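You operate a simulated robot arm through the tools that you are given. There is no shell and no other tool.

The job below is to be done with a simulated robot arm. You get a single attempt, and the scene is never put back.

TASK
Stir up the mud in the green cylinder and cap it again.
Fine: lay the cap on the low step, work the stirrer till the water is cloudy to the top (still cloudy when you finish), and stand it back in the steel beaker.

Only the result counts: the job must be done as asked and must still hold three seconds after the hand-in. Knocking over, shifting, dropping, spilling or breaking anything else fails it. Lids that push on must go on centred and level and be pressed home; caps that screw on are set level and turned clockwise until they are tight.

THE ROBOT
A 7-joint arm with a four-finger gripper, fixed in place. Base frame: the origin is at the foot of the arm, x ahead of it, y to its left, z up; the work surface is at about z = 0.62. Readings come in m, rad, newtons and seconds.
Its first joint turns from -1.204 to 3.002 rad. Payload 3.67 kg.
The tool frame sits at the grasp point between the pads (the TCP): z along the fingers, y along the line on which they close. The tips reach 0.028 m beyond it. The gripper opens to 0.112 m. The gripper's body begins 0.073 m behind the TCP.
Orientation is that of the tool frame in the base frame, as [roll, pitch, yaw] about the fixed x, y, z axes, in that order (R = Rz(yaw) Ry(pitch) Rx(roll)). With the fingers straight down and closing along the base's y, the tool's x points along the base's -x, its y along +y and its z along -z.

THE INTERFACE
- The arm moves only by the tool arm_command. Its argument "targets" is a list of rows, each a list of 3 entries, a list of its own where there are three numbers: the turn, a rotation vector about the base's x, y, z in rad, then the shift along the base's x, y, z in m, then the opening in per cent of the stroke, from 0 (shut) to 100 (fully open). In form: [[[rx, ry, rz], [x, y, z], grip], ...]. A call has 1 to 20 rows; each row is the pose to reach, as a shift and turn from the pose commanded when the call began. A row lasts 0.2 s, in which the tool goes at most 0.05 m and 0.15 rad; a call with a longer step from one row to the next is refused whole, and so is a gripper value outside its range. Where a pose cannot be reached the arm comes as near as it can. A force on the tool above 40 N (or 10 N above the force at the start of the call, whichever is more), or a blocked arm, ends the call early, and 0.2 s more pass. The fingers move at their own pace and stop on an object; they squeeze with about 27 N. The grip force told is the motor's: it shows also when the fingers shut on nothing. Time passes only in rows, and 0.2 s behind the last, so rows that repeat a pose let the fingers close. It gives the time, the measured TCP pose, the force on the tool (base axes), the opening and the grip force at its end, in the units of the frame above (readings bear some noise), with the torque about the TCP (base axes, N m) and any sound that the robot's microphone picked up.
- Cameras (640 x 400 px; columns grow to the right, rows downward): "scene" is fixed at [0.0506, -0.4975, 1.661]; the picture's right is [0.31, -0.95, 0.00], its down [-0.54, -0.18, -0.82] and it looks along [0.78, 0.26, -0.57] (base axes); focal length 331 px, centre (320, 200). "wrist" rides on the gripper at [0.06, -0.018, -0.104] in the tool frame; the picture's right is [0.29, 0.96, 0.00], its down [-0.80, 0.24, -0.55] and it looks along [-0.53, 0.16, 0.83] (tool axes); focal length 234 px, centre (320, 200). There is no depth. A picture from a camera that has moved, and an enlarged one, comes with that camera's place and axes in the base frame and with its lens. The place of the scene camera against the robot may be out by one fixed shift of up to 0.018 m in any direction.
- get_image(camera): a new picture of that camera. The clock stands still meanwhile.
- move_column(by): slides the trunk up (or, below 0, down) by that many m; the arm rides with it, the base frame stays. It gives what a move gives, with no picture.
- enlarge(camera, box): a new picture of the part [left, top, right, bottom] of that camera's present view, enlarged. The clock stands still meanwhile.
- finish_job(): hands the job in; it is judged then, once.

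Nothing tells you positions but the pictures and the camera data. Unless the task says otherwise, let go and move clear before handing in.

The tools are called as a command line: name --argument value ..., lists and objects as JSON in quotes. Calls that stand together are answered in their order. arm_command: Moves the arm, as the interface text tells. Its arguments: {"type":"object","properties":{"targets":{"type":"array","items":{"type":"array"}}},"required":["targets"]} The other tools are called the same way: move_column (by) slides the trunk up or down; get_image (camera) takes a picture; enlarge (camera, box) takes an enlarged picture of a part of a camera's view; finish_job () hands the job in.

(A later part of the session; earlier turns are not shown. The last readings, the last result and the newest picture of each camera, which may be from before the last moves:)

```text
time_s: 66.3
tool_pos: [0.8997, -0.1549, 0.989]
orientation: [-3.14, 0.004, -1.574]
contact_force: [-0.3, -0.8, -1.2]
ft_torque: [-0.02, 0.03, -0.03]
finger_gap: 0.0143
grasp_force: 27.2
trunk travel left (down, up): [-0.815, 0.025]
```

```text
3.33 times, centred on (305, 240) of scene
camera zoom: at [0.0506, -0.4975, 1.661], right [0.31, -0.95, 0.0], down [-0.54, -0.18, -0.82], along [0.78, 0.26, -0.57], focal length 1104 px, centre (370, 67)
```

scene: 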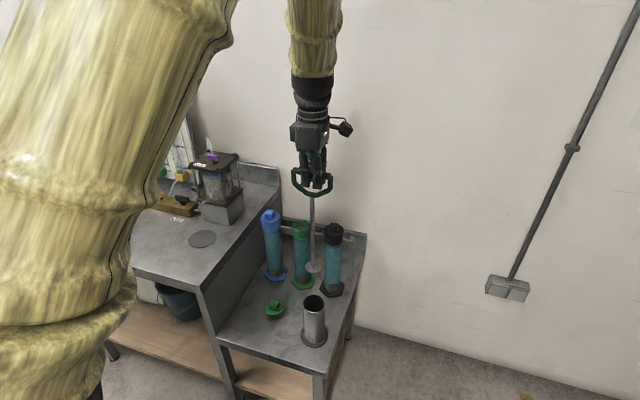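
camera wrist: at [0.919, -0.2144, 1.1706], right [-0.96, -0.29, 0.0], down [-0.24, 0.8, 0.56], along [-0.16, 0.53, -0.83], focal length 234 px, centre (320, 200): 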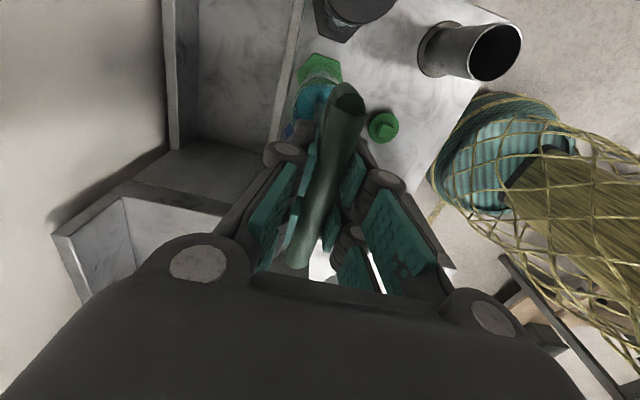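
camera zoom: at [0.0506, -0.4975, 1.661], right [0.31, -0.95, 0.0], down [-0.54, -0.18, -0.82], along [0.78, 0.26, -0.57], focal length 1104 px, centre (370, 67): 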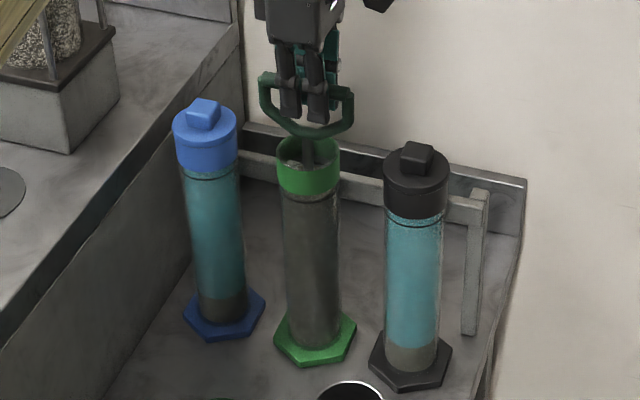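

The water has turned cloudy to the top. I'll stir some more with a longer stroke so that it stays well suspended, still below the surface.

arm_command --targets '[[[0, 0, 0], [0, 0, 0.015], 0], [[0, 0, 0], [0, 0, 0.045], 0], [[0, 0, 0], [0, 0, 0.075], 0], [[0, 0, 0], [0, 0, 0.105], 0], [[0, 0, 0], [0, 0, 0.125], 0], [[0, 0, 0], [0, 0, 0.105], 0], [[0, 0, 0], [0, 0, 0.075], 0], [[0, 0, 0], [0, 0, 0.045], 0], [[0, 0, 0], [0, 0, 0.015], 0], [[0, 0, 0], [0, 0, 0.0], 0], [[0, 0, 0], [0, 0, 0.015], 0], [[0, 0, 0], [0, 0, 0.045], 0], [[0, 0, 0], [0, 0, 0.075], 0], [[0, 0, 0], [0, 0, 0.105], 0], [[0, 0, 0], [0, 0, 0.125], 0], [[0, 0, 0], [0, 0, 0.105], 0], [[0, 0, 0], [0, 0, 0.075], 0], [[0, 0, 0], [0, 0, 0.045], 0], [[0, 0, 0], [0, 0, 0.015], 0], [[0, 0, 0], [0, 0, 0.0], 0]]'

arm_command --targets '[[[0, 0, 0], [0, 0, 0.015], 0], [[0, 0, 0], [0, 0, 0.045], 0], [[0, 0, 0], [0, 0, 0.075], 0], [[0, 0, 0], [0, 0, 0.105], 0], [[0, 0, 0], [0, 0, 0.125], 0], [[0, 0, 0], [0, 0, 0.105], 0], [[0, 0, 0], [0, 0, 0.075], 0], [[0, 0, 0], [0, 0, 0.045], 0], [[0, 0, 0], [0, 0, 0.015], 0], [[0, 0, 0], [0, 0, 0.0], 0], [[0, 0, 0], [0, 0, 0.015], 0], [[0, 0, 0], [0, 0, 0.045], 0], [[0, 0, 0], [0, 0, 0.075], 0], [[0, 0, 0], [0, 0, 0.105], 0], [[0, 0, 0], [0, 0, 0.125], 0], [[0, 0, 0], [0, 0, 0.105], 0], [[0, 0, 0], [0, 0, 0.075], 0], [[0, 0, 0], [0, 0, 0.045], 0], [[0, 0, 0], [0, 0, 0.015], 0], [[0, 0, 0], [0, 0, 0.0], 0]]'

enlarge --camera "scene" --box '[270, 180, 340, 300]'

```text
time_s: 70.5
tool_pos: [0.9002, -0.1535, 0.9886]
orientation: [3.142, 0.004, -1.573]
contact_force: [0.3, -0.3, -0.8]
ft_torque: [0.0, 0.02, 0.01]
finger_gap: 0.0142
grasp_force: 27.1
trunk travel left (down, up): [-0.815, 0.025]
```

```text
time_s: 74.7
tool_pos: [0.9006, -0.1543, 0.9892]
orientation: [3.142, 0.003, -1.572]
contact_force: [-0.3, 0.4, 0.0]
ft_torque: [-0.01, -0.05, 0.0]
finger_gap: 0.0143
grasp_force: 26.9
trunk travel left (down, up): [-0.815, 0.025]
```

```text
3.33 times, centred on (305, 240) of scene
camera zoom: at [0.0506, -0.4975, 1.661], right [0.31, -0.95, 0.0], down [-0.54, -0.18, -0.82], along [0.78, 0.26, -0.57], focal length 1104 px, centre (370, 67)
```

zoom: 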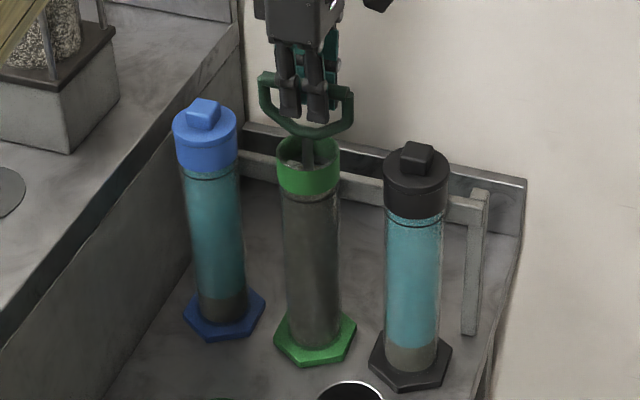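

Cloudy right to the top. Now I'll withdraw the stirrer straight up, slowly through the surface, and carry it back to above the beaker.

arm_command --targets '[[[0, 0, 0], [0, 0, 0.015], 0], [[0, 0, 0], [0, 0, 0.04], 0], [[0, 0, 0], [0, 0, 0.07], 0], [[0, 0, 0], [0, 0, 0.1], 0], [[0, 0, 0], [0, 0, 0.13], 0], [[0, 0, 0], [0, 0, 0.15], 0], [[0, 0, 0], [0, 0, 0.16], 0], [[0, 0, 0], [0, 0, 0.17], 0], [[0, 0, 0], [0, 0, 0.18], 0], [[0, 0, 0], [0, 0, 0.19], 0], [[0, 0, 0], [0, 0, 0.2], 0], [[0, 0, 0], [0, 0, 0.21], 0], [[0, 0, 0], [0, 0, 0.225], 0], [[0, 0, 0], [0, 0, 0.245], 0], [[0, 0, 0], [0, 0, 0.265], 0], [[0, 0, 0], [0, 0, 0.285], 0], [[0, 0, 0], [0, 0, 0.292], 0], [[0, 0, 0], [0, 0, 0.292], 0]]'

enlarge --camera "scene" --box '[250, 100, 370, 300]'

```text
time_s: 78.5
tool_pos: [0.8992, -0.1536, 1.2826]
orientation: [3.141, 0.005, -1.574]
contact_force: [0.1, -0.2, -0.9]
ft_torque: [0.0, 0.01, 0.0]
finger_gap: 0.0142
grasp_force: 26.9
trunk travel left (down, up): [-0.815, 0.025]
```

```text
2.00 times, centred on (310, 200) of scene
camera zoom: at [0.0506, -0.4975, 1.661], right [0.31, -0.95, 0.0], down [-0.54, -0.18, -0.82], along [0.78, 0.26, -0.57], focal length 662 px, centre (340, 200)
```

zoom: 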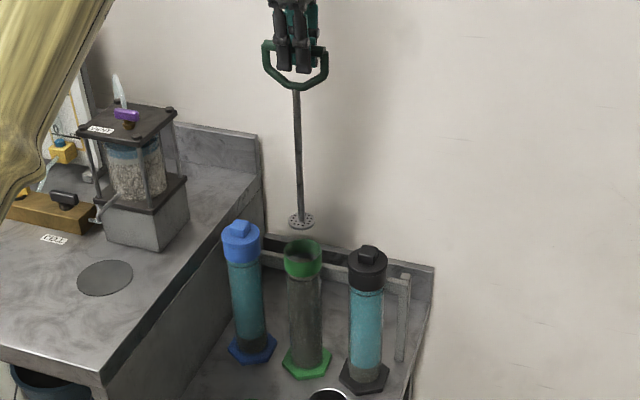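

arm_command --targets '[[[0, 0, 0], [-0.01, -0.0056, 0.0], 0], [[0, 0, 0], [-0.03, -0.0167, 0.0], 0], [[0, 0, 0], [-0.055, -0.0306, 0.0], 0], [[0, 0, 0], [-0.08, -0.0445, 0.0], 0], [[0, 0, 0], [-0.105, -0.0584, 0.0], 0], [[0, 0, 0], [-0.13, -0.0724, 0.0], 0], [[0, 0, 0], [-0.155, -0.0863, 0.0], 0], [[0, 0, 0], [-0.18, -0.1002, 0.0], 0], [[0, 0, 0], [-0.2, -0.1113, 0.0], 0], [[0, 0, 0], [-0.2105, -0.1172, 0.0], 0], [[0, 0, 0], [-0.2145, -0.1194, 0.0], 0], [[0, 0, 0], [-0.2145, -0.1194, 0.0], 0]]'

enlarge --camera "wrist" --box '[270, 40, 370, 140]'

enlarge --camera "scene" --box '[250, 200, 370, 360]'

```text
time_s: 81.1
tool_pos: [0.6839, -0.2735, 1.2797]
orientation: [3.141, 0.005, -1.573]
contact_force: [0.2, 0.5, -1.2]
ft_torque: [0.01, 0.01, 0.03]
finger_gap: 0.0141
grasp_force: 26.9
trunk travel left (down, up): [-0.815, 0.025]
```

```text
4.00 times, centred on (320, 90) of wrist
camera zoom: at [0.7025, -0.3344, 1.3841], right [-0.96, -0.29, 0.0], down [-0.24, 0.8, 0.56], along [-0.16, 0.53, -0.83], focal length 937 px, centre (320, 640)
```

zoom: 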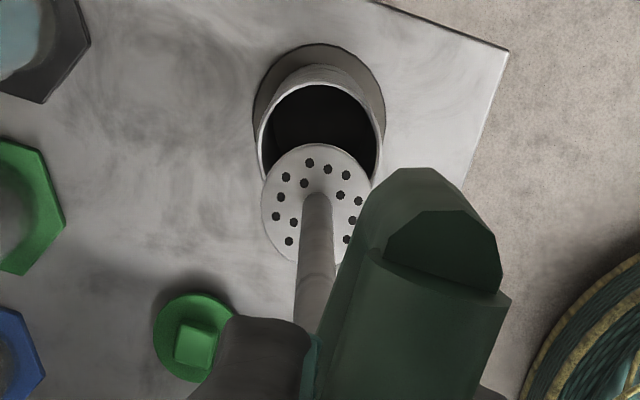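

```text
2.50 times, centred on (310, 280) of scene
camera zoom: at [0.0506, -0.4975, 1.661], right [0.31, -0.95, 0.0], down [-0.54, -0.18, -0.82], along [0.78, 0.26, -0.57], focal length 828 px, centre (345, 0)
```

zoom: 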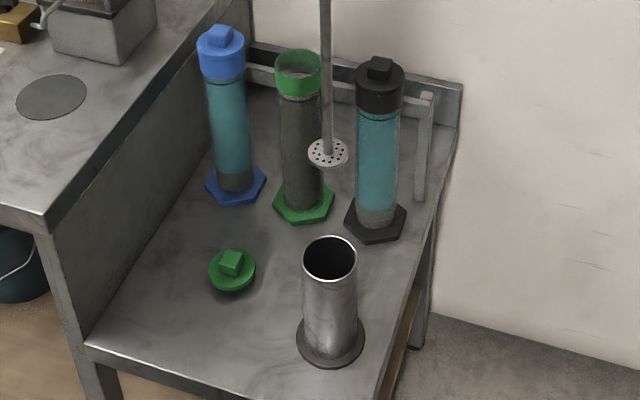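

The disc is back in the same place over the beaker as when I lifted it out. Lowering with the trunk.

move_column --by -0.29

enlarge --camera "scene" --box '[250, 200, 370, 360]'

enlarge --camera "wrist" --box '[270, 40, 370, 140]'

```text
time_s: 84.1
tool_pos: [0.6852, -0.2728, 0.9911]
orientation: [3.141, 0.004, -1.572]
contact_force: [1.5, 0.3, -1.7]
ft_torque: [-0.06, 0.01, -0.03]
finger_gap: 0.0139
grasp_force: 27.7
trunk travel left (down, up): [-0.525, 0.315]
```

```text
2.50 times, centred on (310, 280) of scene
camera zoom: at [0.0506, -0.4975, 1.661], right [0.31, -0.95, 0.0], down [-0.54, -0.18, -0.82], along [0.78, 0.26, -0.57], focal length 828 px, centre (345, 0)
```

zoom: 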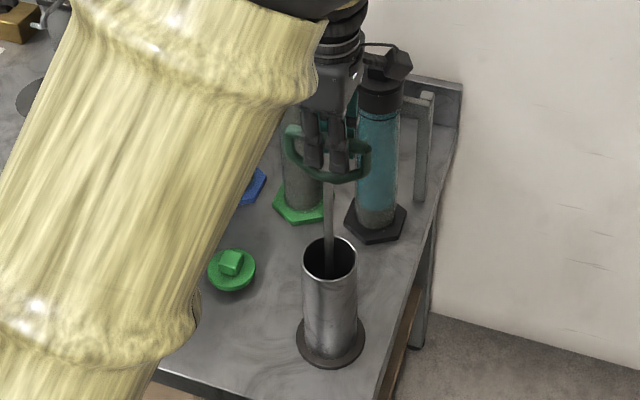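

```text
4.00 times, centred on (320, 90) of wrist
camera zoom: at [0.7024, -0.3341, 1.0944], right [-0.96, -0.29, 0.0], down [-0.24, 0.8, 0.56], along [-0.16, 0.53, -0.83], focal length 937 px, centre (320, 640)
```

zoom: 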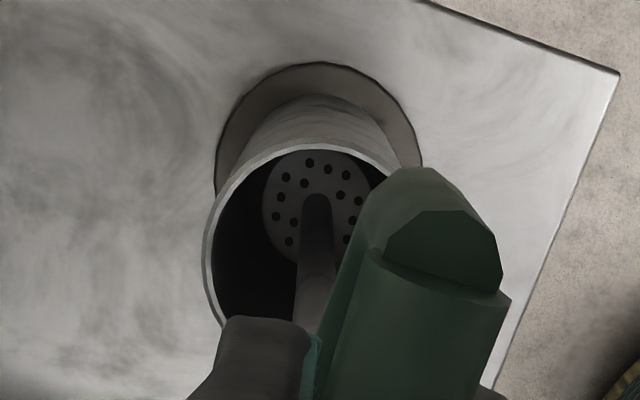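

The disc is inside the beaker. Lowering the last 55 mm gently until it stands on the bottom.

arm_command --targets '[[[0, 0, 0], [0.0005, -0.0005, -0.012], 0], [[0, 0, 0], [0.0005, -0.0005, -0.024], 0], [[0, 0, 0], [0.0005, -0.0005, -0.036], 0], [[0, 0, 0], [0.0005, -0.0005, -0.044], 0], [[0, 0, 0], [0.0005, -0.0005, -0.05], 0], [[0, 0, 0], [0.0005, -0.0005, -0.05], 0]]'

arm_command --targets '[[[0, 0, 0], [0, 0, -0.0015], 0], [[0, 0, 0], [0, 0, -0.003], 0], [[0, 0, 0], [0, 0, -0.003], 0]]'

```text
time_s: 85.5
tool_pos: [0.6847, -0.2744, 0.9409]
orientation: [-3.141, 0.004, -1.573]
contact_force: [-0.2, 0.6, -2.2]
ft_torque: [0.01, 0.0, -0.01]
finger_gap: 0.0144
grasp_force: 27.0
trunk travel left (down, up): [-0.525, 0.315]
```

```text
time_s: 86.3
tool_pos: [0.6858, -0.2746, 0.9379]
orientation: [-3.141, 0.004, -1.573]
contact_force: [-0.2, -0.4, -2.0]
ft_torque: [0.03, 0.0, -0.01]
finger_gap: 0.0143
grasp_force: 27.3
trunk travel left (down, up): [-0.525, 0.315]
```

arm_command --targets '[[[0, 0, 0], [0, 0, -0.001], 0], [[0, 0, 0], [0, 0, -0.0015], 0], [[0, 0, 0], [0, 0, -0.0015], 0]]'

arm_command --targets '[[[0, 0, 0], [0, 0, -0.0005], 0], [[0, 0, 0], [0, 0, -0.001], 0], [[0, 0, 0], [0, 0, -0.001], 0]]'

```text
time_s: 87.1
tool_pos: [0.6864, -0.2751, 0.9354]
orientation: [-3.141, 0.006, -1.574]
contact_force: [0.1, -1.3, -0.5]
ft_torque: [-0.07, 0.0, -0.01]
finger_gap: 0.0142
grasp_force: 27.0
trunk travel left (down, up): [-0.525, 0.315]
```

```text
time_s: 87.9
tool_pos: [0.6851, -0.2738, 0.9356]
orientation: [-3.139, 0.005, -1.572]
contact_force: [0.7, -0.6, 7.7]
ft_torque: [-0.1, -0.02, -0.02]
finger_gap: 0.0141
grasp_force: 27.0
trunk travel left (down, up): [-0.525, 0.315]
```

The stirrer is standing on the beaker's bottom. I'll release the pressure and open the fingers gently.

arm_command --targets '[[[0, 0, 0], [0, 0, 0.0006], 0], [[0, 0, 0], [0, 0, 0.0008], 5], [[0, 0, 0], [0, 0, 0.0008], 15], [[0, 0, 0], [0, 0, 0.0008], 30], [[0, 0, 0], [0, 0, 0.0008], 50], [[0, 0, 0], [0, 0, 0.0008], 60], [[0, 0, 0], [0, 0, 0.0008], 60]]'

get_image --camera "wrist"

```text
time_s: 89.5
tool_pos: [0.6845, -0.2727, 0.9367]
orientation: [-3.141, 0.005, -1.572]
contact_force: [-0.8, 0.0, -0.7]
ft_torque: [0.01, -0.02, 0.02]
finger_gap: 0.0676
grasp_force: 0.1
trunk travel left (down, up): [-0.525, 0.315]
```

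```text
taken
camera wrist: at [0.7029, -0.3345, 1.0397], right [-0.96, -0.29, 0.0], down [-0.24, 0.8, 0.56], along [-0.16, 0.53, -0.83], focal length 234 px, centre (320, 200)
```

wrist: 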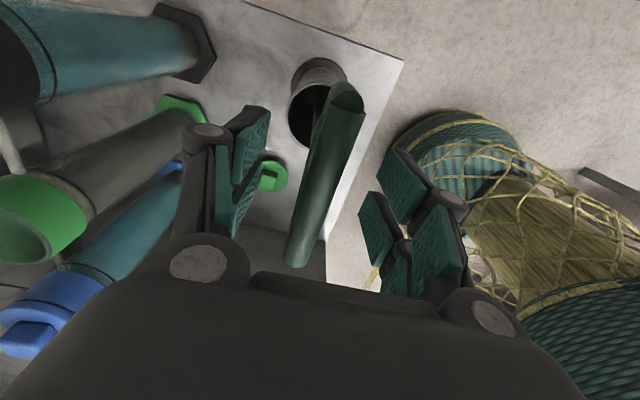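

The stirrer stands in the beaker just as at the start. I'll rise clear of the handle, then turn back and move over the cap.

arm_command --targets '[[[0, 0, 0], [0, 0, 0.02], 60], [[0, 0, 0], [0, 0, 0.05], 60], [[0, 0, 0], [0, 0, 0.085], 60], [[0, 0, 0], [0, 0, 0.12], 60], [[0, 0, 0], [0, 0, 0.15], 60], [[0, 0, -0.143], [0.004, 0.015, 0.155], 60], [[0, 0, -0.286], [0.008, 0.03, 0.155], 60], [[0, 0, -0.428], [0.012, 0.046, 0.155], 60], [[0, 0, -0.571], [0.016, 0.062, 0.155], 60], [[0, 0, -0.714], [0.02, 0.078, 0.155], 60], [[0, 0, -0.857], [0.024, 0.094, 0.155], 60], [[0, 0, -1.0], [0.029, 0.11, 0.155], 60], [[0, 0, -1.142], [0.034, 0.126, 0.155], 55], [[0, 0, -1.285], [0.039, 0.142, 0.155], 50], [[0, 0, -1.428], [0.043, 0.158, 0.155], 50], [[0, 0, -1.571], [0.0455, 0.173, 0.155], 50], [[0, 0, -1.571], [0.0455, 0.173, 0.155], 50]]'

get_image --camera "wrist"

get_image --camera "scene"

```text
time_s: 93.1
tool_pos: [0.7312, -0.1011, 1.0906]
orientation: [-3.141, 0.003, 3.138]
contact_force: [0.4, 0.2, -0.1]
ft_torque: [0.01, -0.01, 0.02]
finger_gap: 0.056
grasp_force: 0.0
trunk travel left (down, up): [-0.525, 0.315]
```

```text
taken
camera wrist: at [0.6701, -0.119, 1.1944], right [-0.28, 0.96, 0.0], down [0.8, 0.24, 0.56], along [0.53, 0.16, -0.83], focal length 234 px, centre (320, 200)
```

wrist: 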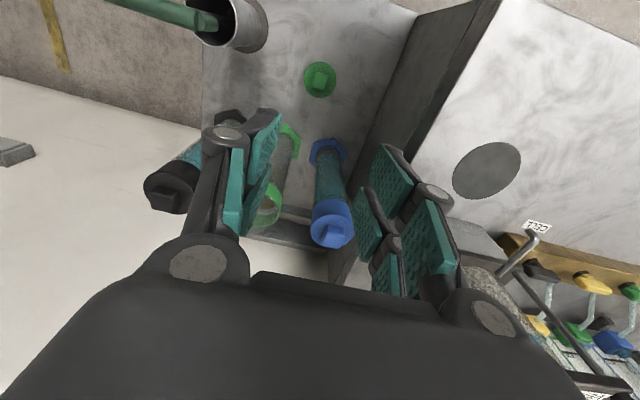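

```text
taken
```

scene: 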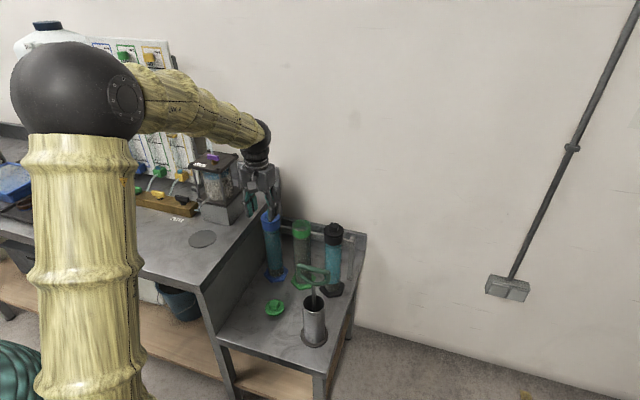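

Over the cap now. I'll check where it lies before descending.

enlarge --camera "wrist" --box '[280, 40, 360, 120]'

enlarge --camera "scene" --box '[250, 200, 360, 360]'

```text
5.00 times, centred on (320, 80) of wrist
camera zoom: at [0.6701, -0.119, 1.1944], right [-0.28, 0.96, 0.0], down [0.8, 0.24, 0.56], along [0.53, 0.16, -0.83], focal length 1171 px, centre (320, 800)
```

zoom: 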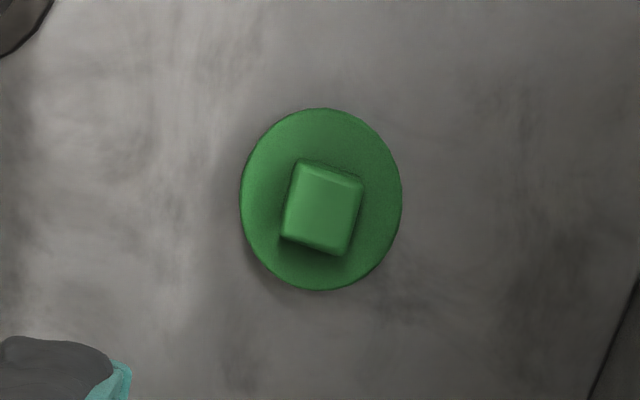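

```text
2.50 times, centred on (305, 280) of scene
camera zoom: at [0.0506, -0.4975, 1.661], right [0.31, -0.95, 0.0], down [-0.54, -0.18, -0.82], along [0.78, 0.26, -0.57], focal length 828 px, centre (358, 0)
```

zoom: 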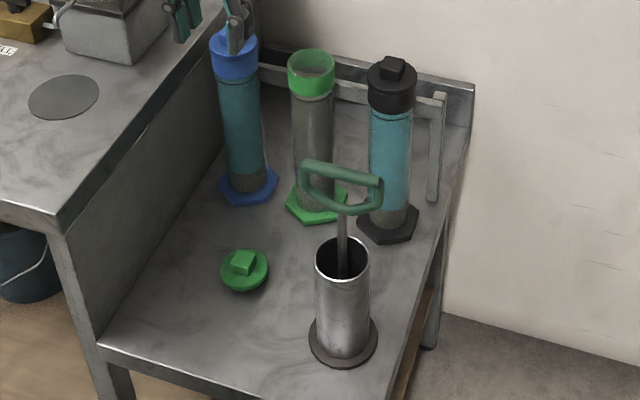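

The cap lies where I left it and the water is still cloudy to the top. Descending over the knob.

arm_command --targets '[[[0, 0.004, 0.002], [-0.001, 0.0005, -0.03], 45], [[0, 0.004, 0.002], [-0.001, 0.0005, -0.07], 45], [[0, 0.004, 0.002], [-0.001, 0.0005, -0.11], 45], [[0, 0.004, 0.002], [-0.001, 0.0005, -0.15], 45], [[0, 0.004, 0.002], [-0.001, 0.0005, -0.19], 45], [[0, 0.004, 0.002], [-0.001, 0.0005, -0.23], 45], [[0, 0.004, 0.002], [-0.001, 0.0005, -0.27], 45], [[0, 0.004, 0.002], [-0.001, 0.0005, -0.31], 45], [[0, 0.004, 0.002], [-0.001, 0.0005, -0.345], 45], [[0, 0.004, 0.002], [-0.001, 0.0005, -0.37], 45], [[0, 0.004, 0.002], [-0.001, 0.0005, -0.385], 45], [[0, 0.004, 0.002], [-0.001, 0.0005, -0.395], 45], [[0, 0.004, 0.002], [-0.001, 0.0005, -0.395], 45]]'

get_image --camera "wrist"

```text
time_s: 95.9
tool_pos: [0.7317, -0.1007, 0.6958]
orientation: [-3.141, 0.0, -3.141]
contact_force: [1.1, 0.0, -0.3]
ft_torque: [0.02, 0.03, -0.02]
finger_gap: 0.0506
grasp_force: 0.0
trunk travel left (down, up): [-0.525, 0.315]
```

```text
taken
camera wrist: at [0.6707, -0.1192, 0.7993], right [-0.29, 0.96, 0.0], down [0.8, 0.24, 0.55], along [0.53, 0.16, -0.83], focal length 234 px, centre (320, 200)
```

wrist: 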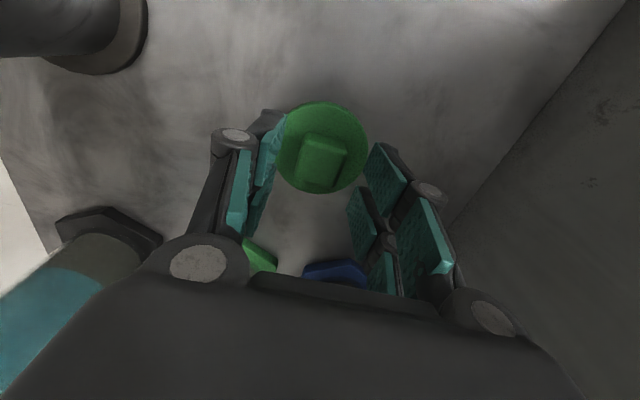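

enlarge --camera "wrist" --box '[265, 90, 375, 200]'

```text
3.64 times, centred on (320, 145) of wrist
camera zoom: at [0.6707, -0.1192, 0.7993], right [-0.29, 0.96, 0.0], down [0.8, 0.24, 0.55], along [0.53, 0.16, -0.83], focal length 852 px, centre (320, 400)
```

zoom: 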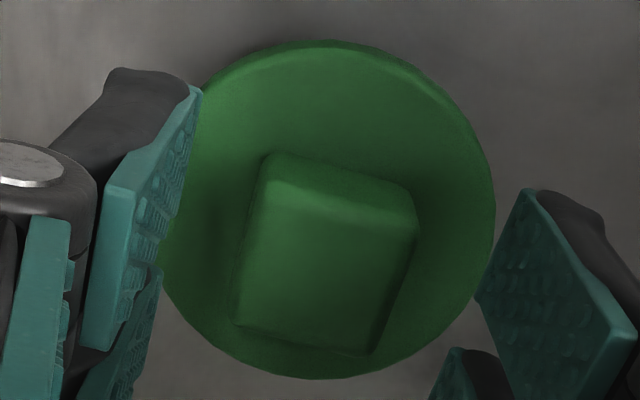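

The knob is centred under the TCP. Going down the last 27 mm and closing.

arm_command --targets '[[[0, 0, 0], [0, 0, -0.01], 45], [[0, 0, 0], [0, 0, -0.02], 45], [[0, 0, 0], [0, 0, -0.0255], 45], [[0, 0, 0], [0, 0, -0.0255], 45]]'

arm_command --targets '[[[0, 0, 0], [0, 0, 0], 25], [[0, 0, 0], [0, 0, 0], 10], [[0, 0, 0], [0, 0, 0], 0], [[0, 0, 0], [0, 0, 0], 0]]'

```text
time_s: 96.9
tool_pos: [0.7302, -0.0998, 0.6697]
orientation: [-3.141, 0.0, -3.142]
contact_force: [-0.2, -0.2, 0.4]
ft_torque: [0.02, -0.01, 0.03]
finger_gap: 0.0506
grasp_force: 0.1
trunk travel left (down, up): [-0.525, 0.315]
```

```text
time_s: 97.9
tool_pos: [0.7307, -0.1, 0.671]
orientation: [3.141, 0.0, 3.14]
contact_force: [0.2, 0.2, -0.1]
ft_torque: [0.03, 0.02, 0.0]
finger_gap: 0.0294
grasp_force: 26.9
trunk travel left (down, up): [-0.525, 0.315]
```

The grip is a little shallower than the one that held earlier, so I'll reopen and take it 2–3 mm deeper.

arm_command --targets '[[[0, 0, 0], [0, 0, 0], 20], [[0, 0, 0], [0, 0, 0], 45], [[0, 0, 0], [0, 0, -0.0015], 45], [[0, 0, 0], [0, 0, -0.003], 45], [[0, 0, 0], [0, 0, -0.003], 45]]'

arm_command --targets '[[[0, 0, 0], [0, 0, 0], 25], [[0, 0, 0], [0, 0, 0], 10], [[0, 0, 0], [0, 0, 0], 0], [[0, 0, 0], [0, 0, 0], 0]]'

```text
time_s: 99.1
tool_pos: [0.7292, -0.1002, 0.6676]
orientation: [3.141, -0.002, 3.141]
contact_force: [0.8, 0.6, 1.1]
ft_torque: [0.01, 0.02, -0.02]
finger_gap: 0.0505
grasp_force: 0.2
trunk travel left (down, up): [-0.525, 0.315]
```

```text
time_s: 100.1
tool_pos: [0.7301, -0.1009, 0.6677]
orientation: [3.141, 0.001, 3.141]
contact_force: [1.9, 1.7, 12.7]
ft_torque: [0.08, -0.15, 0.0]
finger_gap: 0.0295
grasp_force: 27.2
trunk travel left (down, up): [-0.525, 0.315]
```

Deep grip confirmed (the fingertips touch the disc). Lifting slowly at first.

arm_command --targets '[[[0, 0, 0], [0, 0, 0.002], 0], [[0, 0, 0], [0, 0, 0.005], 0], [[0, 0, 0], [0, 0, 0.01], 0], [[0, 0, 0], [0, 0, 0.018], 0], [[0, 0, 0], [0, 0, 0.03], 0], [[0, 0, 0], [0, 0, 0.045], 0], [[0, 0, 0], [0, 0, 0.065], 0], [[0, 0, 0], [0, 0, 0.085], 0], [[0, 0, 0], [0, 0, 0.105], 0], [[0, 0, 0], [0, 0, 0.125], 0], [[0, 0, 0], [0, 0, 0.145], 0], [[0, 0, 0], [0, 0, 0.165], 0], [[0, 0, 0], [0, 0, 0.185], 0], [[0, 0, 0], [0, 0, 0.205], 0], [[0, 0, 0], [0, 0, 0.225], 0], [[0, 0, 0], [0, 0, 0.245], 0], [[0, 0, 0], [0, 0, 0.265], 0], [[0, 0, 0], [0, 0, 0.285], 0], [[0, 0, 0], [0, 0, 0.305], 0], [[0, 0, 0], [0, 0, 0.32], 0]]'

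get_image --camera "wrist"

get_image --camera "scene"

```text
time_s: 104.3
tool_pos: [0.7303, -0.0999, 0.988]
orientation: [-3.141, 0.001, 3.141]
contact_force: [-0.2, 0.2, -1.0]
ft_torque: [0.0, -0.02, -0.04]
finger_gap: 0.0293
grasp_force: 26.7
trunk travel left (down, up): [-0.525, 0.315]
```

```text
taken
camera wrist: at [0.6702, -0.118, 1.0917], right [-0.29, 0.96, 0.0], down [0.8, 0.24, 0.55], along [0.53, 0.16, -0.83], focal length 234 px, centre (320, 200)
```

wrist: 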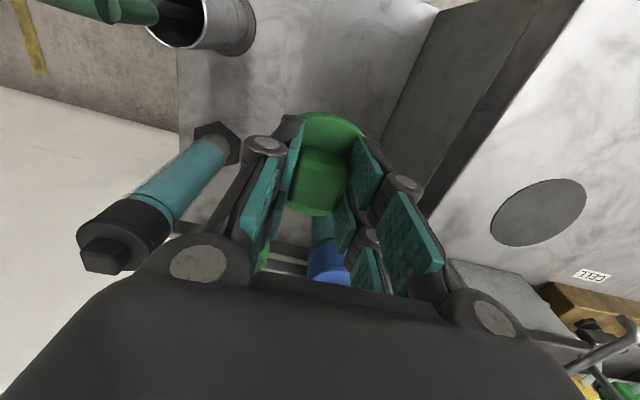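

```text
taken
```

scene: 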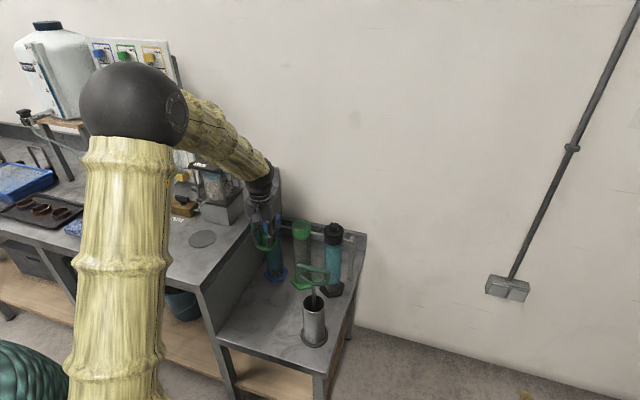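

The cap is held well. Carrying it back over the green cylinder at a safe height.

arm_command --targets '[[[0, 0, 0], [0, 0, 0.015], 0], [[0, 0, 0], [0.01, -0.003, 0.03], 0], [[0, 0, 0], [0.03, -0.009, 0.032], 0], [[0, 0, 0], [0.055, -0.017, 0.032], 0], [[0, 0, 0], [0.08, -0.024, 0.032], 0], [[0, 0, 0], [0.105, -0.032, 0.032], 0], [[0, 0, 0], [0.13, -0.04, 0.032], 0], [[0, 0, 0], [0.15, -0.046, 0.032], 0], [[0, 0, 0], [0.162, -0.0495, 0.032], 0], [[0, 0, 0], [0.167, -0.051, 0.025], 0], [[0, 0, 0], [0.167, -0.051, 0.015], 0], [[0, 0, 0], [0.167, -0.051, 0.01], 0], [[0, 0, 0], [0.167, -0.051, 0.01], 0]]'

enlarge --camera "wrist" --box '[240, 50, 420, 230]'

enlarge --camera "scene" --box '[280, 190, 330, 240]'

```text
time_s: 107.1
tool_pos: [0.8983, -0.1513, 0.9976]
orientation: [-3.141, 0.001, 3.141]
contact_force: [0.9, -0.2, -0.6]
ft_torque: [0.03, 0.03, -0.04]
finger_gap: 0.0292
grasp_force: 26.9
trunk travel left (down, up): [-0.525, 0.315]
```

```text
2.22 times, centred on (330, 140) of wrist
camera zoom: at [0.8368, -0.1699, 1.1013], right [-0.29, 0.96, 0.0], down [0.8, 0.24, 0.55], along [0.53, 0.16, -0.83], focal length 520 px, centre (298, 333)
```

zoom: 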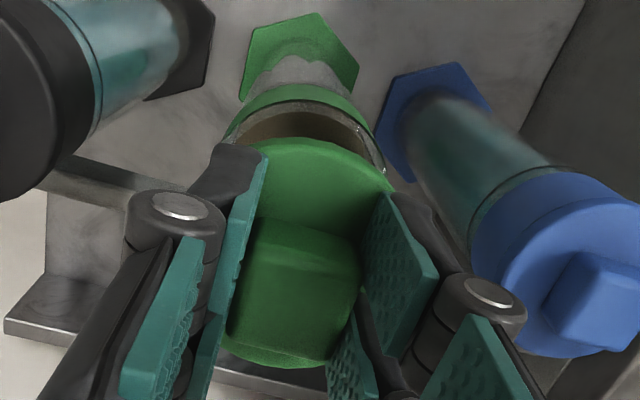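

```text
8.00 times, centred on (305, 215) of scene
camera zoom: at [0.0506, -0.4975, 1.661], right [0.31, -0.95, 0.0], down [-0.54, -0.18, -0.82], along [0.78, 0.26, -0.57], focal length 2650 px, centre (440, 80)
```

zoom: 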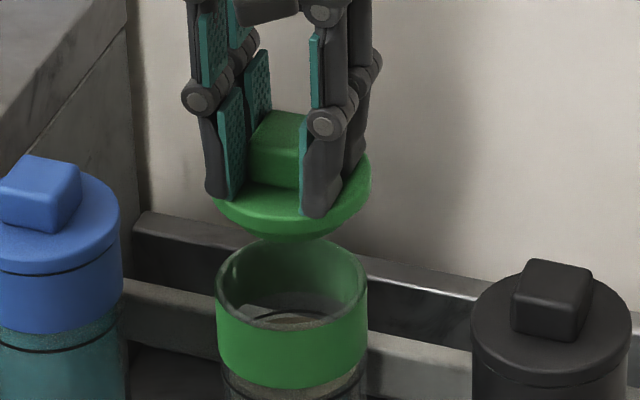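

enlarge --camera "scene" --box '[288, 205, 324, 241]'

enlarge --camera "wrist" --box '[290, 80, 370, 160]'

```text
11.11 times, centred on (306, 223) of scene
camera zoom: at [0.0506, -0.4975, 1.661], right [0.31, -0.95, 0.0], down [-0.54, -0.18, -0.82], along [0.78, 0.26, -0.57], focal length 3680 px, centre (476, -56)
```

zoom: 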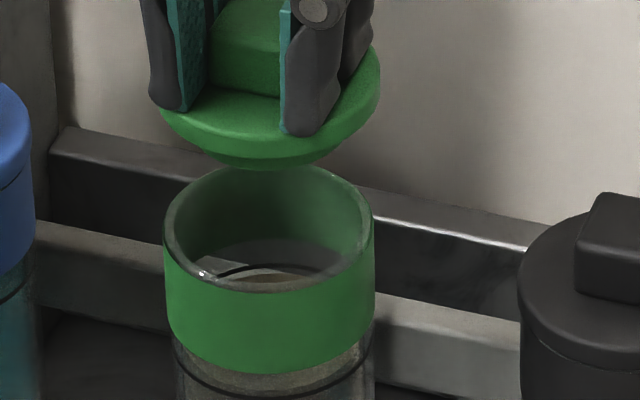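

```text
5.00 times, centred on (330, 120) of wrist
camera zoom: at [0.8368, -0.1699, 1.1013], right [-0.29, 0.96, 0.0], down [0.8, 0.24, 0.55], along [0.53, 0.16, -0.83], focal length 1171 px, centre (270, 600)
```

zoom: 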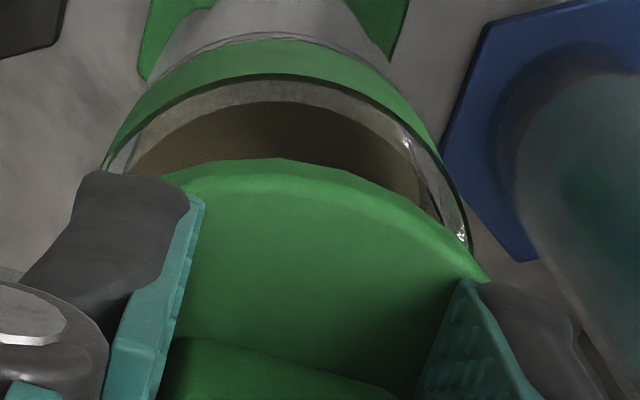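

The cap is over the collar to within a couple of millimetres. I'll lower it until just above the rim and compare outlines there.

arm_command --targets '[[[0, 0, 0], [0, 0.0005, -0.01], 0], [[0, 0, 0], [0, 0.001, -0.02], 0], [[0, 0, 0], [0, 0.001, -0.03], 0], [[0, 0, 0], [0, 0.001, -0.036], 0], [[0, 0, 0], [0, 0.001, -0.036], 0]]'

enlarge --camera "scene" --box '[288, 205, 324, 241]'

enlarge --camera "wrist" --box '[280, 70, 380, 170]'

```text
time_s: 108.3
tool_pos: [0.8972, -0.1501, 0.9613]
orientation: [-3.141, 0.001, 3.142]
contact_force: [0.1, 0.6, -0.5]
ft_torque: [0.01, -0.03, 0.02]
finger_gap: 0.0295
grasp_force: 26.7
trunk travel left (down, up): [-0.525, 0.315]
```

```text
11.11 times, centred on (306, 223) of scene
camera zoom: at [0.0506, -0.4975, 1.661], right [0.31, -0.95, 0.0], down [-0.54, -0.18, -0.82], along [0.78, 0.26, -0.57], focal length 3680 px, centre (476, -56)
```

zoom: 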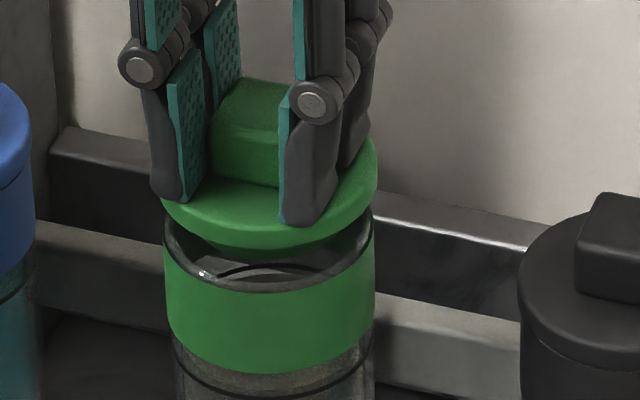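

```text
4.00 times, centred on (330, 120) of wrist
camera zoom: at [0.8371, -0.1683, 1.0656], right [-0.29, 0.96, 0.0], down [0.8, 0.24, 0.55], along [0.53, 0.16, -0.83], focal length 937 px, centre (280, 520)
```

zoom: 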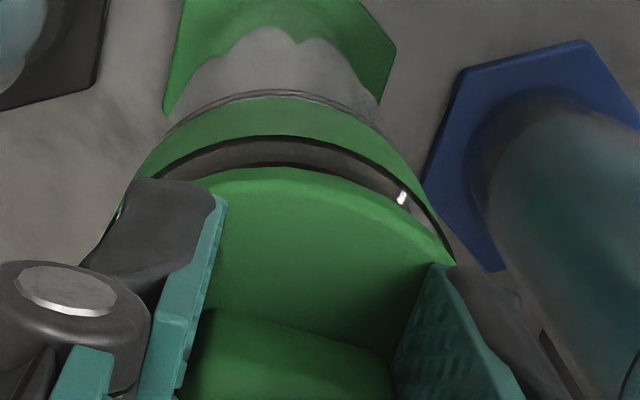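

The outlines agree to about 1 mm. I'll nudge y slightly and lower the plug into the collar gently.

arm_command --targets '[[[0, 0, 0], [0, 0.0008, -0.002], 0], [[0, 0, 0], [0, 0.0008, -0.004], 0], [[0, 0, 0], [0, 0.0008, -0.006], 0], [[0, 0, 0], [0, 0.0008, -0.006], 0]]'

enlarge --camera "scene" --box '[288, 205, 324, 241]'

enlarge --camera "wrist" --box '[280, 70, 380, 170]'

```text
time_s: 109.3
tool_pos: [0.8973, -0.1486, 0.9556]
orientation: [3.141, -0.001, 3.141]
contact_force: [0.7, 0.2, 0.0]
ft_torque: [0.03, 0.05, 0.01]
finger_gap: 0.0295
grasp_force: 26.7
trunk travel left (down, up): [-0.525, 0.315]
```

```text
11.11 times, centred on (306, 223) of scene
camera zoom: at [0.0506, -0.4975, 1.661], right [0.31, -0.95, 0.0], down [-0.54, -0.18, -0.82], along [0.78, 0.26, -0.57], focal length 3680 px, centre (476, -56)
```

zoom: 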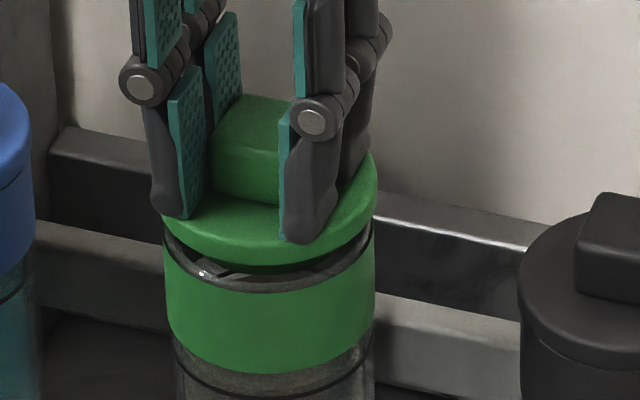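

```text
4.00 times, centred on (330, 120) of wrist
camera zoom: at [0.8374, -0.168, 1.0587], right [-0.29, 0.96, 0.0], down [0.8, 0.24, 0.55], along [0.53, 0.16, -0.83], focal length 937 px, centre (280, 520)
```

zoom: 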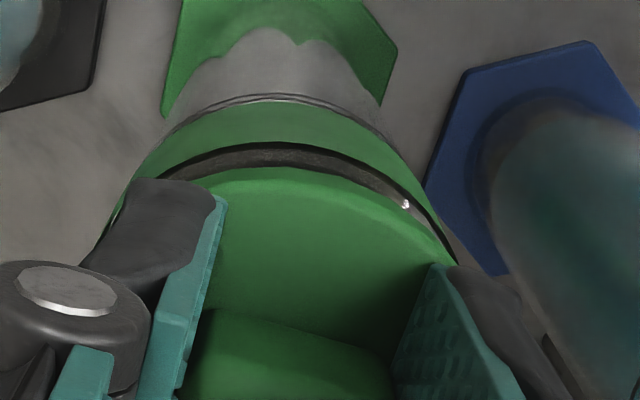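

arm_command --targets '[[[0, 0, 0], [0, 0, -0.0015], 0], [[0, 0, 0], [0, 0, -0.003], 0], [[0, 0, 0], [0, 0, -0.0045], 0], [[0, 0, 0], [0, 0, -0.0045], 0]]'

enlarge --camera "scene" --box '[288, 205, 324, 241]'

enlarge --camera "wrist" --box '[280, 70, 380, 170]'

```text
time_s: 110.3
tool_pos: [0.8965, -0.1495, 0.9498]
orientation: [-3.14, 0.0, -3.141]
contact_force: [-1.0, 0.1, -1.1]
ft_torque: [0.01, 0.01, -0.03]
finger_gap: 0.0294
grasp_force: 27.1
trunk travel left (down, up): [-0.525, 0.315]
```

```text
11.11 times, centred on (306, 223) of scene
camera zoom: at [0.0506, -0.4975, 1.661], right [0.31, -0.95, 0.0], down [-0.54, -0.18, -0.82], along [0.78, 0.26, -0.57], focal length 3680 px, centre (476, -56)
```

zoom: 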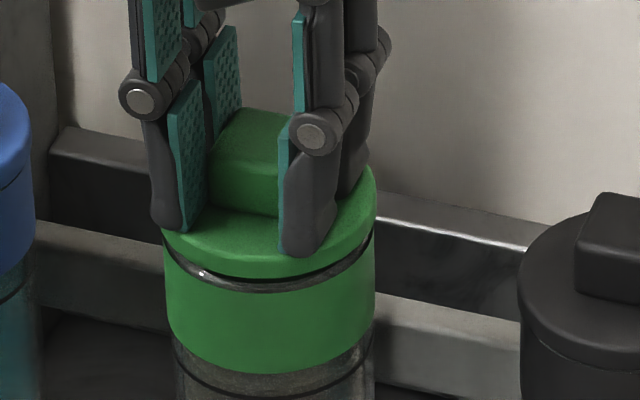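

```text
4.00 times, centred on (330, 120) of wrist
camera zoom: at [0.8369, -0.1678, 1.0536], right [-0.29, 0.96, 0.0], down [0.8, 0.24, 0.55], along [0.53, 0.16, -0.83], focal length 937 px, centre (280, 520)
```

zoom: 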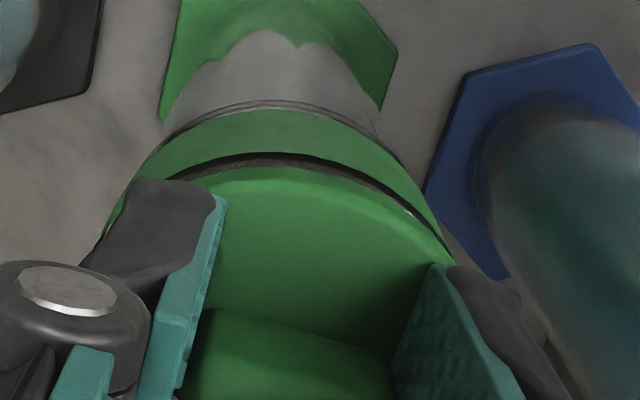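

The plug is entering without resistance and the disc is level. Now pressing it home in small steps.

arm_command --targets '[[[0, 0, 0], [0, 0, -0.001], 0], [[0, 0, 0], [0, 0, -0.002], 0], [[0, 0, 0], [0, 0, -0.003], 0], [[0, 0, 0], [0, 0, -0.003], 0]]'

arm_command --targets '[[[0, 0, 0], [0, 0, -0.001], 0], [[0, 0, 0], [0, 0, -0.002], 0], [[0, 0, 0], [0, 0, -0.002], 0]]'

enlarge --camera "scene" --box '[288, 205, 324, 241]'

```text
time_s: 111.3
tool_pos: [0.8965, -0.1504, 0.9486]
orientation: [3.14, -0.001, 3.141]
contact_force: [-0.8, -0.5, -0.5]
ft_torque: [0.01, 0.02, -0.02]
finger_gap: 0.0293
grasp_force: 26.8
trunk travel left (down, up): [-0.525, 0.315]
```

```text
time_s: 112.1
tool_pos: [0.8976, -0.151, 0.9471]
orientation: [-3.141, -0.001, -3.14]
contact_force: [0.0, 0.6, 2.2]
ft_torque: [-0.03, 0.05, -0.01]
finger_gap: 0.0291
grasp_force: 26.5
trunk travel left (down, up): [-0.525, 0.315]
```

```text
11.11 times, centred on (306, 223) of scene
camera zoom: at [0.0506, -0.4975, 1.661], right [0.31, -0.95, 0.0], down [-0.54, -0.18, -0.82], along [0.78, 0.26, -0.57], focal length 3680 px, centre (476, -56)
```

zoom: 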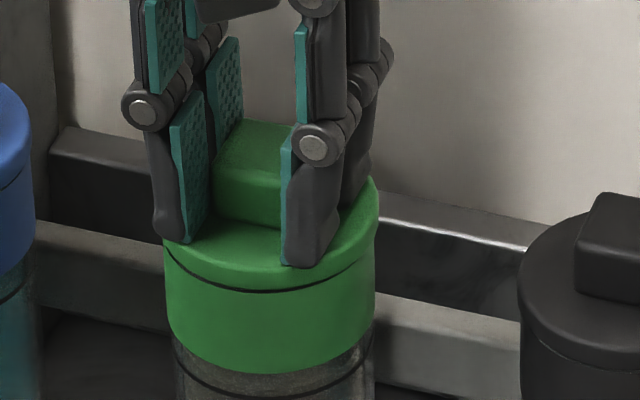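

arm_command --targets '[[[0, 0, 0], [0, 0, -0.001], 0], [[0, 0, 0], [0, 0, -0.002], 0], [[0, 0, 0], [0, 0, -0.002], 0]]'

```text
time_s: 112.9
tool_pos: [0.8964, -0.1513, 0.9466]
orientation: [-3.14, 0.004, -3.141]
contact_force: [7.6, 0.4, 16.4]
ft_torque: [0.01, 0.07, -0.04]
finger_gap: 0.0292
grasp_force: 26.9
trunk travel left (down, up): [-0.525, 0.315]
```

arm_command --targets '[[[0, 0, 0], [0, 0, -0.001], 0], [[0, 0, 0], [0, 0, -0.0015], 0], [[0, 0, 0], [0, 0, -0.0015], 0]]'

enlarge --camera "scene" --box '[288, 205, 324, 241]'

```text
time_s: 113.7
tool_pos: [0.8965, -0.1499, 0.9451]
orientation: [3.14, 0.007, -3.139]
contact_force: [14.9, -2.0, 33.9]
ft_torque: [-0.09, 0.12, 0.0]
finger_gap: 0.0292
grasp_force: 27.1
trunk travel left (down, up): [-0.525, 0.315]
```

```text
11.11 times, centred on (306, 223) of scene
camera zoom: at [0.0506, -0.4975, 1.661], right [0.31, -0.95, 0.0], down [-0.54, -0.18, -0.82], along [0.78, 0.26, -0.57], focal length 3680 px, centre (476, -56)
```

zoom: 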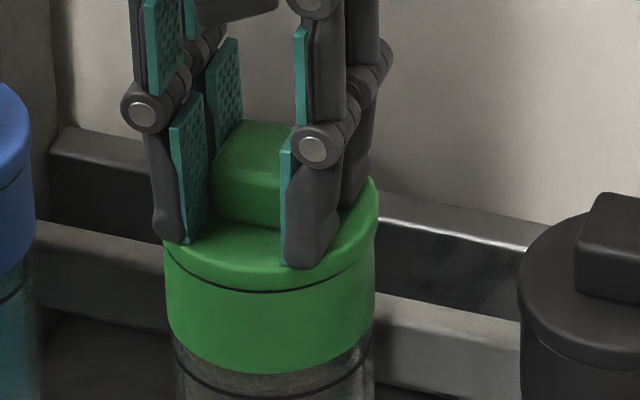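

34 N of pressing gave no snap, so the knob grip may be holding the cap a touch off. I'll relax, let go so the cap can settle, then press on the disc with the open fingertips as happened earlier when it snapped on.

arm_command --targets '[[[0, 0, 0], [0, 0, 0.002], 0], [[0, 0, 0], [0, 0, 0.003], 0], [[0, 0, 0], [0, 0, 0.003], 0]]'

arm_command --targets '[[[0, 0, 0], [0, 0, 0], 10], [[0, 0, 0], [0, 0, 0.0005], 25], [[0, 0, 0], [0, 0, 0.001], 45], [[0, 0, 0], [0, 0, 0.002], 45], [[0, 0, 0], [0, 0, 0.002], 45]]'

enlarge --camera "scene" --box '[288, 205, 324, 241]'

enlarge --camera "wrist" --box '[260, 70, 390, 200]'

```text
time_s: 114.5
tool_pos: [0.8953, -0.1512, 0.9466]
orientation: [3.141, 0.004, -3.139]
contact_force: [16.3, -3.6, 24.7]
ft_torque: [-0.12, -0.75, -0.05]
finger_gap: 0.0294
grasp_force: 27.7
trunk travel left (down, up): [-0.525, 0.315]
```

```text
time_s: 115.7
tool_pos: [0.8967, -0.1495, 0.9467]
orientation: [-3.14, 0.0, -3.141]
contact_force: [0.0, -0.1, -0.5]
ft_torque: [0.01, -0.01, -0.03]
finger_gap: 0.0507
grasp_force: 0.1
trunk travel left (down, up): [-0.525, 0.315]
```

```text
11.11 times, centred on (306, 223) of scene
camera zoom: at [0.0506, -0.4975, 1.661], right [0.31, -0.95, 0.0], down [-0.54, -0.18, -0.82], along [0.78, 0.26, -0.57], focal length 3680 px, centre (476, -56)
```

zoom: 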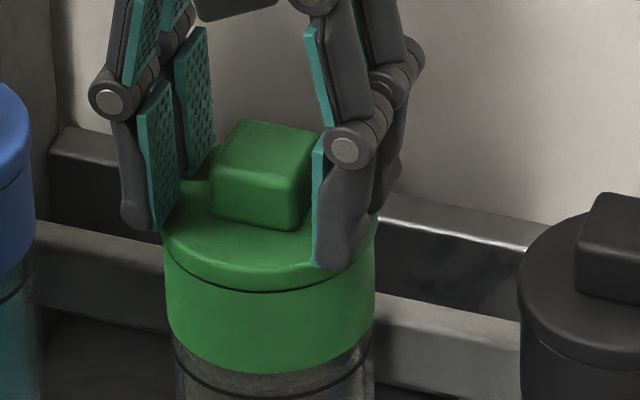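

```text
3.08 times, centred on (325, 135) of wrist
camera zoom: at [0.8363, -0.1685, 1.0507], right [-0.29, 0.96, 0.0], down [0.8, 0.24, 0.55], along [0.53, 0.16, -0.83], focal length 720 px, centre (305, 400)
```

zoom: 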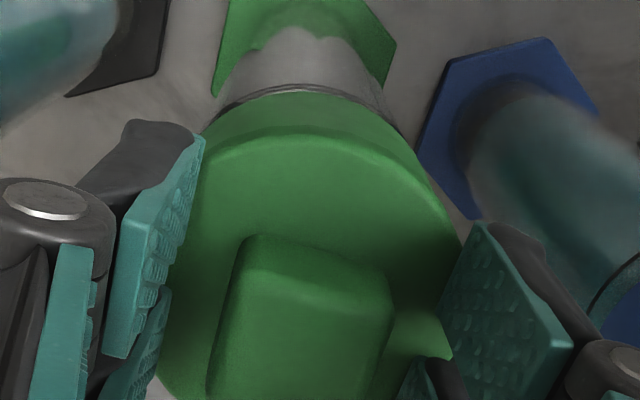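

The cap sits level on the collar. Pressing on the disc with both open fingertips now.

arm_command --targets '[[[0, 0, 0], [0, 0, -0.001], 45], [[0, 0, 0], [0, 0, -0.002], 45], [[0, 0, 0], [0, 0, -0.003], 45], [[0, 0, 0], [0, 0, -0.003], 45]]'

arm_command --targets '[[[0, 0, 0], [0, 0, -0.001], 45], [[0, 0, 0], [0, 0, -0.002], 45], [[0, 0, 0], [0, 0, -0.002], 45]]'

```text
time_s: 116.7
tool_pos: [0.8969, -0.1496, 0.9452]
orientation: [3.141, 0.001, 3.14]
contact_force: [-0.5, -0.3, 1.6]
ft_torque: [0.01, -0.02, 0.01]
finger_gap: 0.0502
grasp_force: 0.0
trunk travel left (down, up): [-0.525, 0.315]
```

```text
time_s: 117.5
tool_pos: [0.896, -0.1506, 0.9453]
orientation: [-3.141, 0.003, 3.141]
contact_force: [6.0, -2.6, 15.4]
ft_torque: [-0.18, -0.19, 0.05]
finger_gap: 0.0514
grasp_force: 0.3
trunk travel left (down, up): [-0.525, 0.315]
```

arm_command --targets '[[[0, 0, 0], [0, 0, -0.001], 45], [[0, 0, 0], [0, 0, -0.002], 45], [[0, 0, 0], [0, 0, -0.002], 45]]'

enlarge --camera "scene" --box '[288, 205, 324, 241]'

```text
time_s: 118.3
tool_pos: [0.8964, -0.1496, 0.9445]
orientation: [-3.141, 0.005, -3.141]
contact_force: [15.7, -1.9, 31.3]
ft_torque: [-0.29, -0.42, 0.07]
finger_gap: 0.0505
grasp_force: 0.1
trunk travel left (down, up): [-0.525, 0.315]
```

```text
11.11 times, centred on (306, 223) of scene
camera zoom: at [0.0506, -0.4975, 1.661], right [0.31, -0.95, 0.0], down [-0.54, -0.18, -0.82], along [0.78, 0.26, -0.57], focal length 3680 px, centre (476, -56)
```

zoom: 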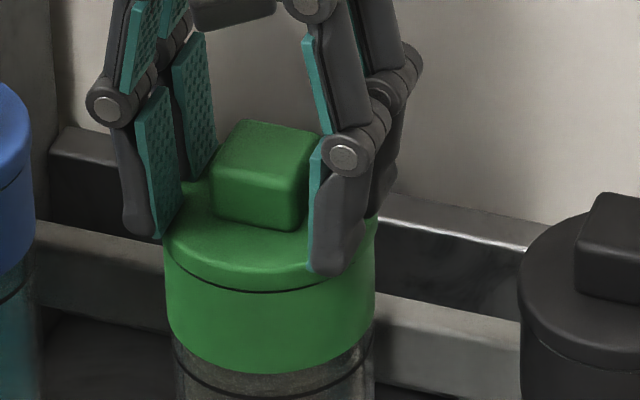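

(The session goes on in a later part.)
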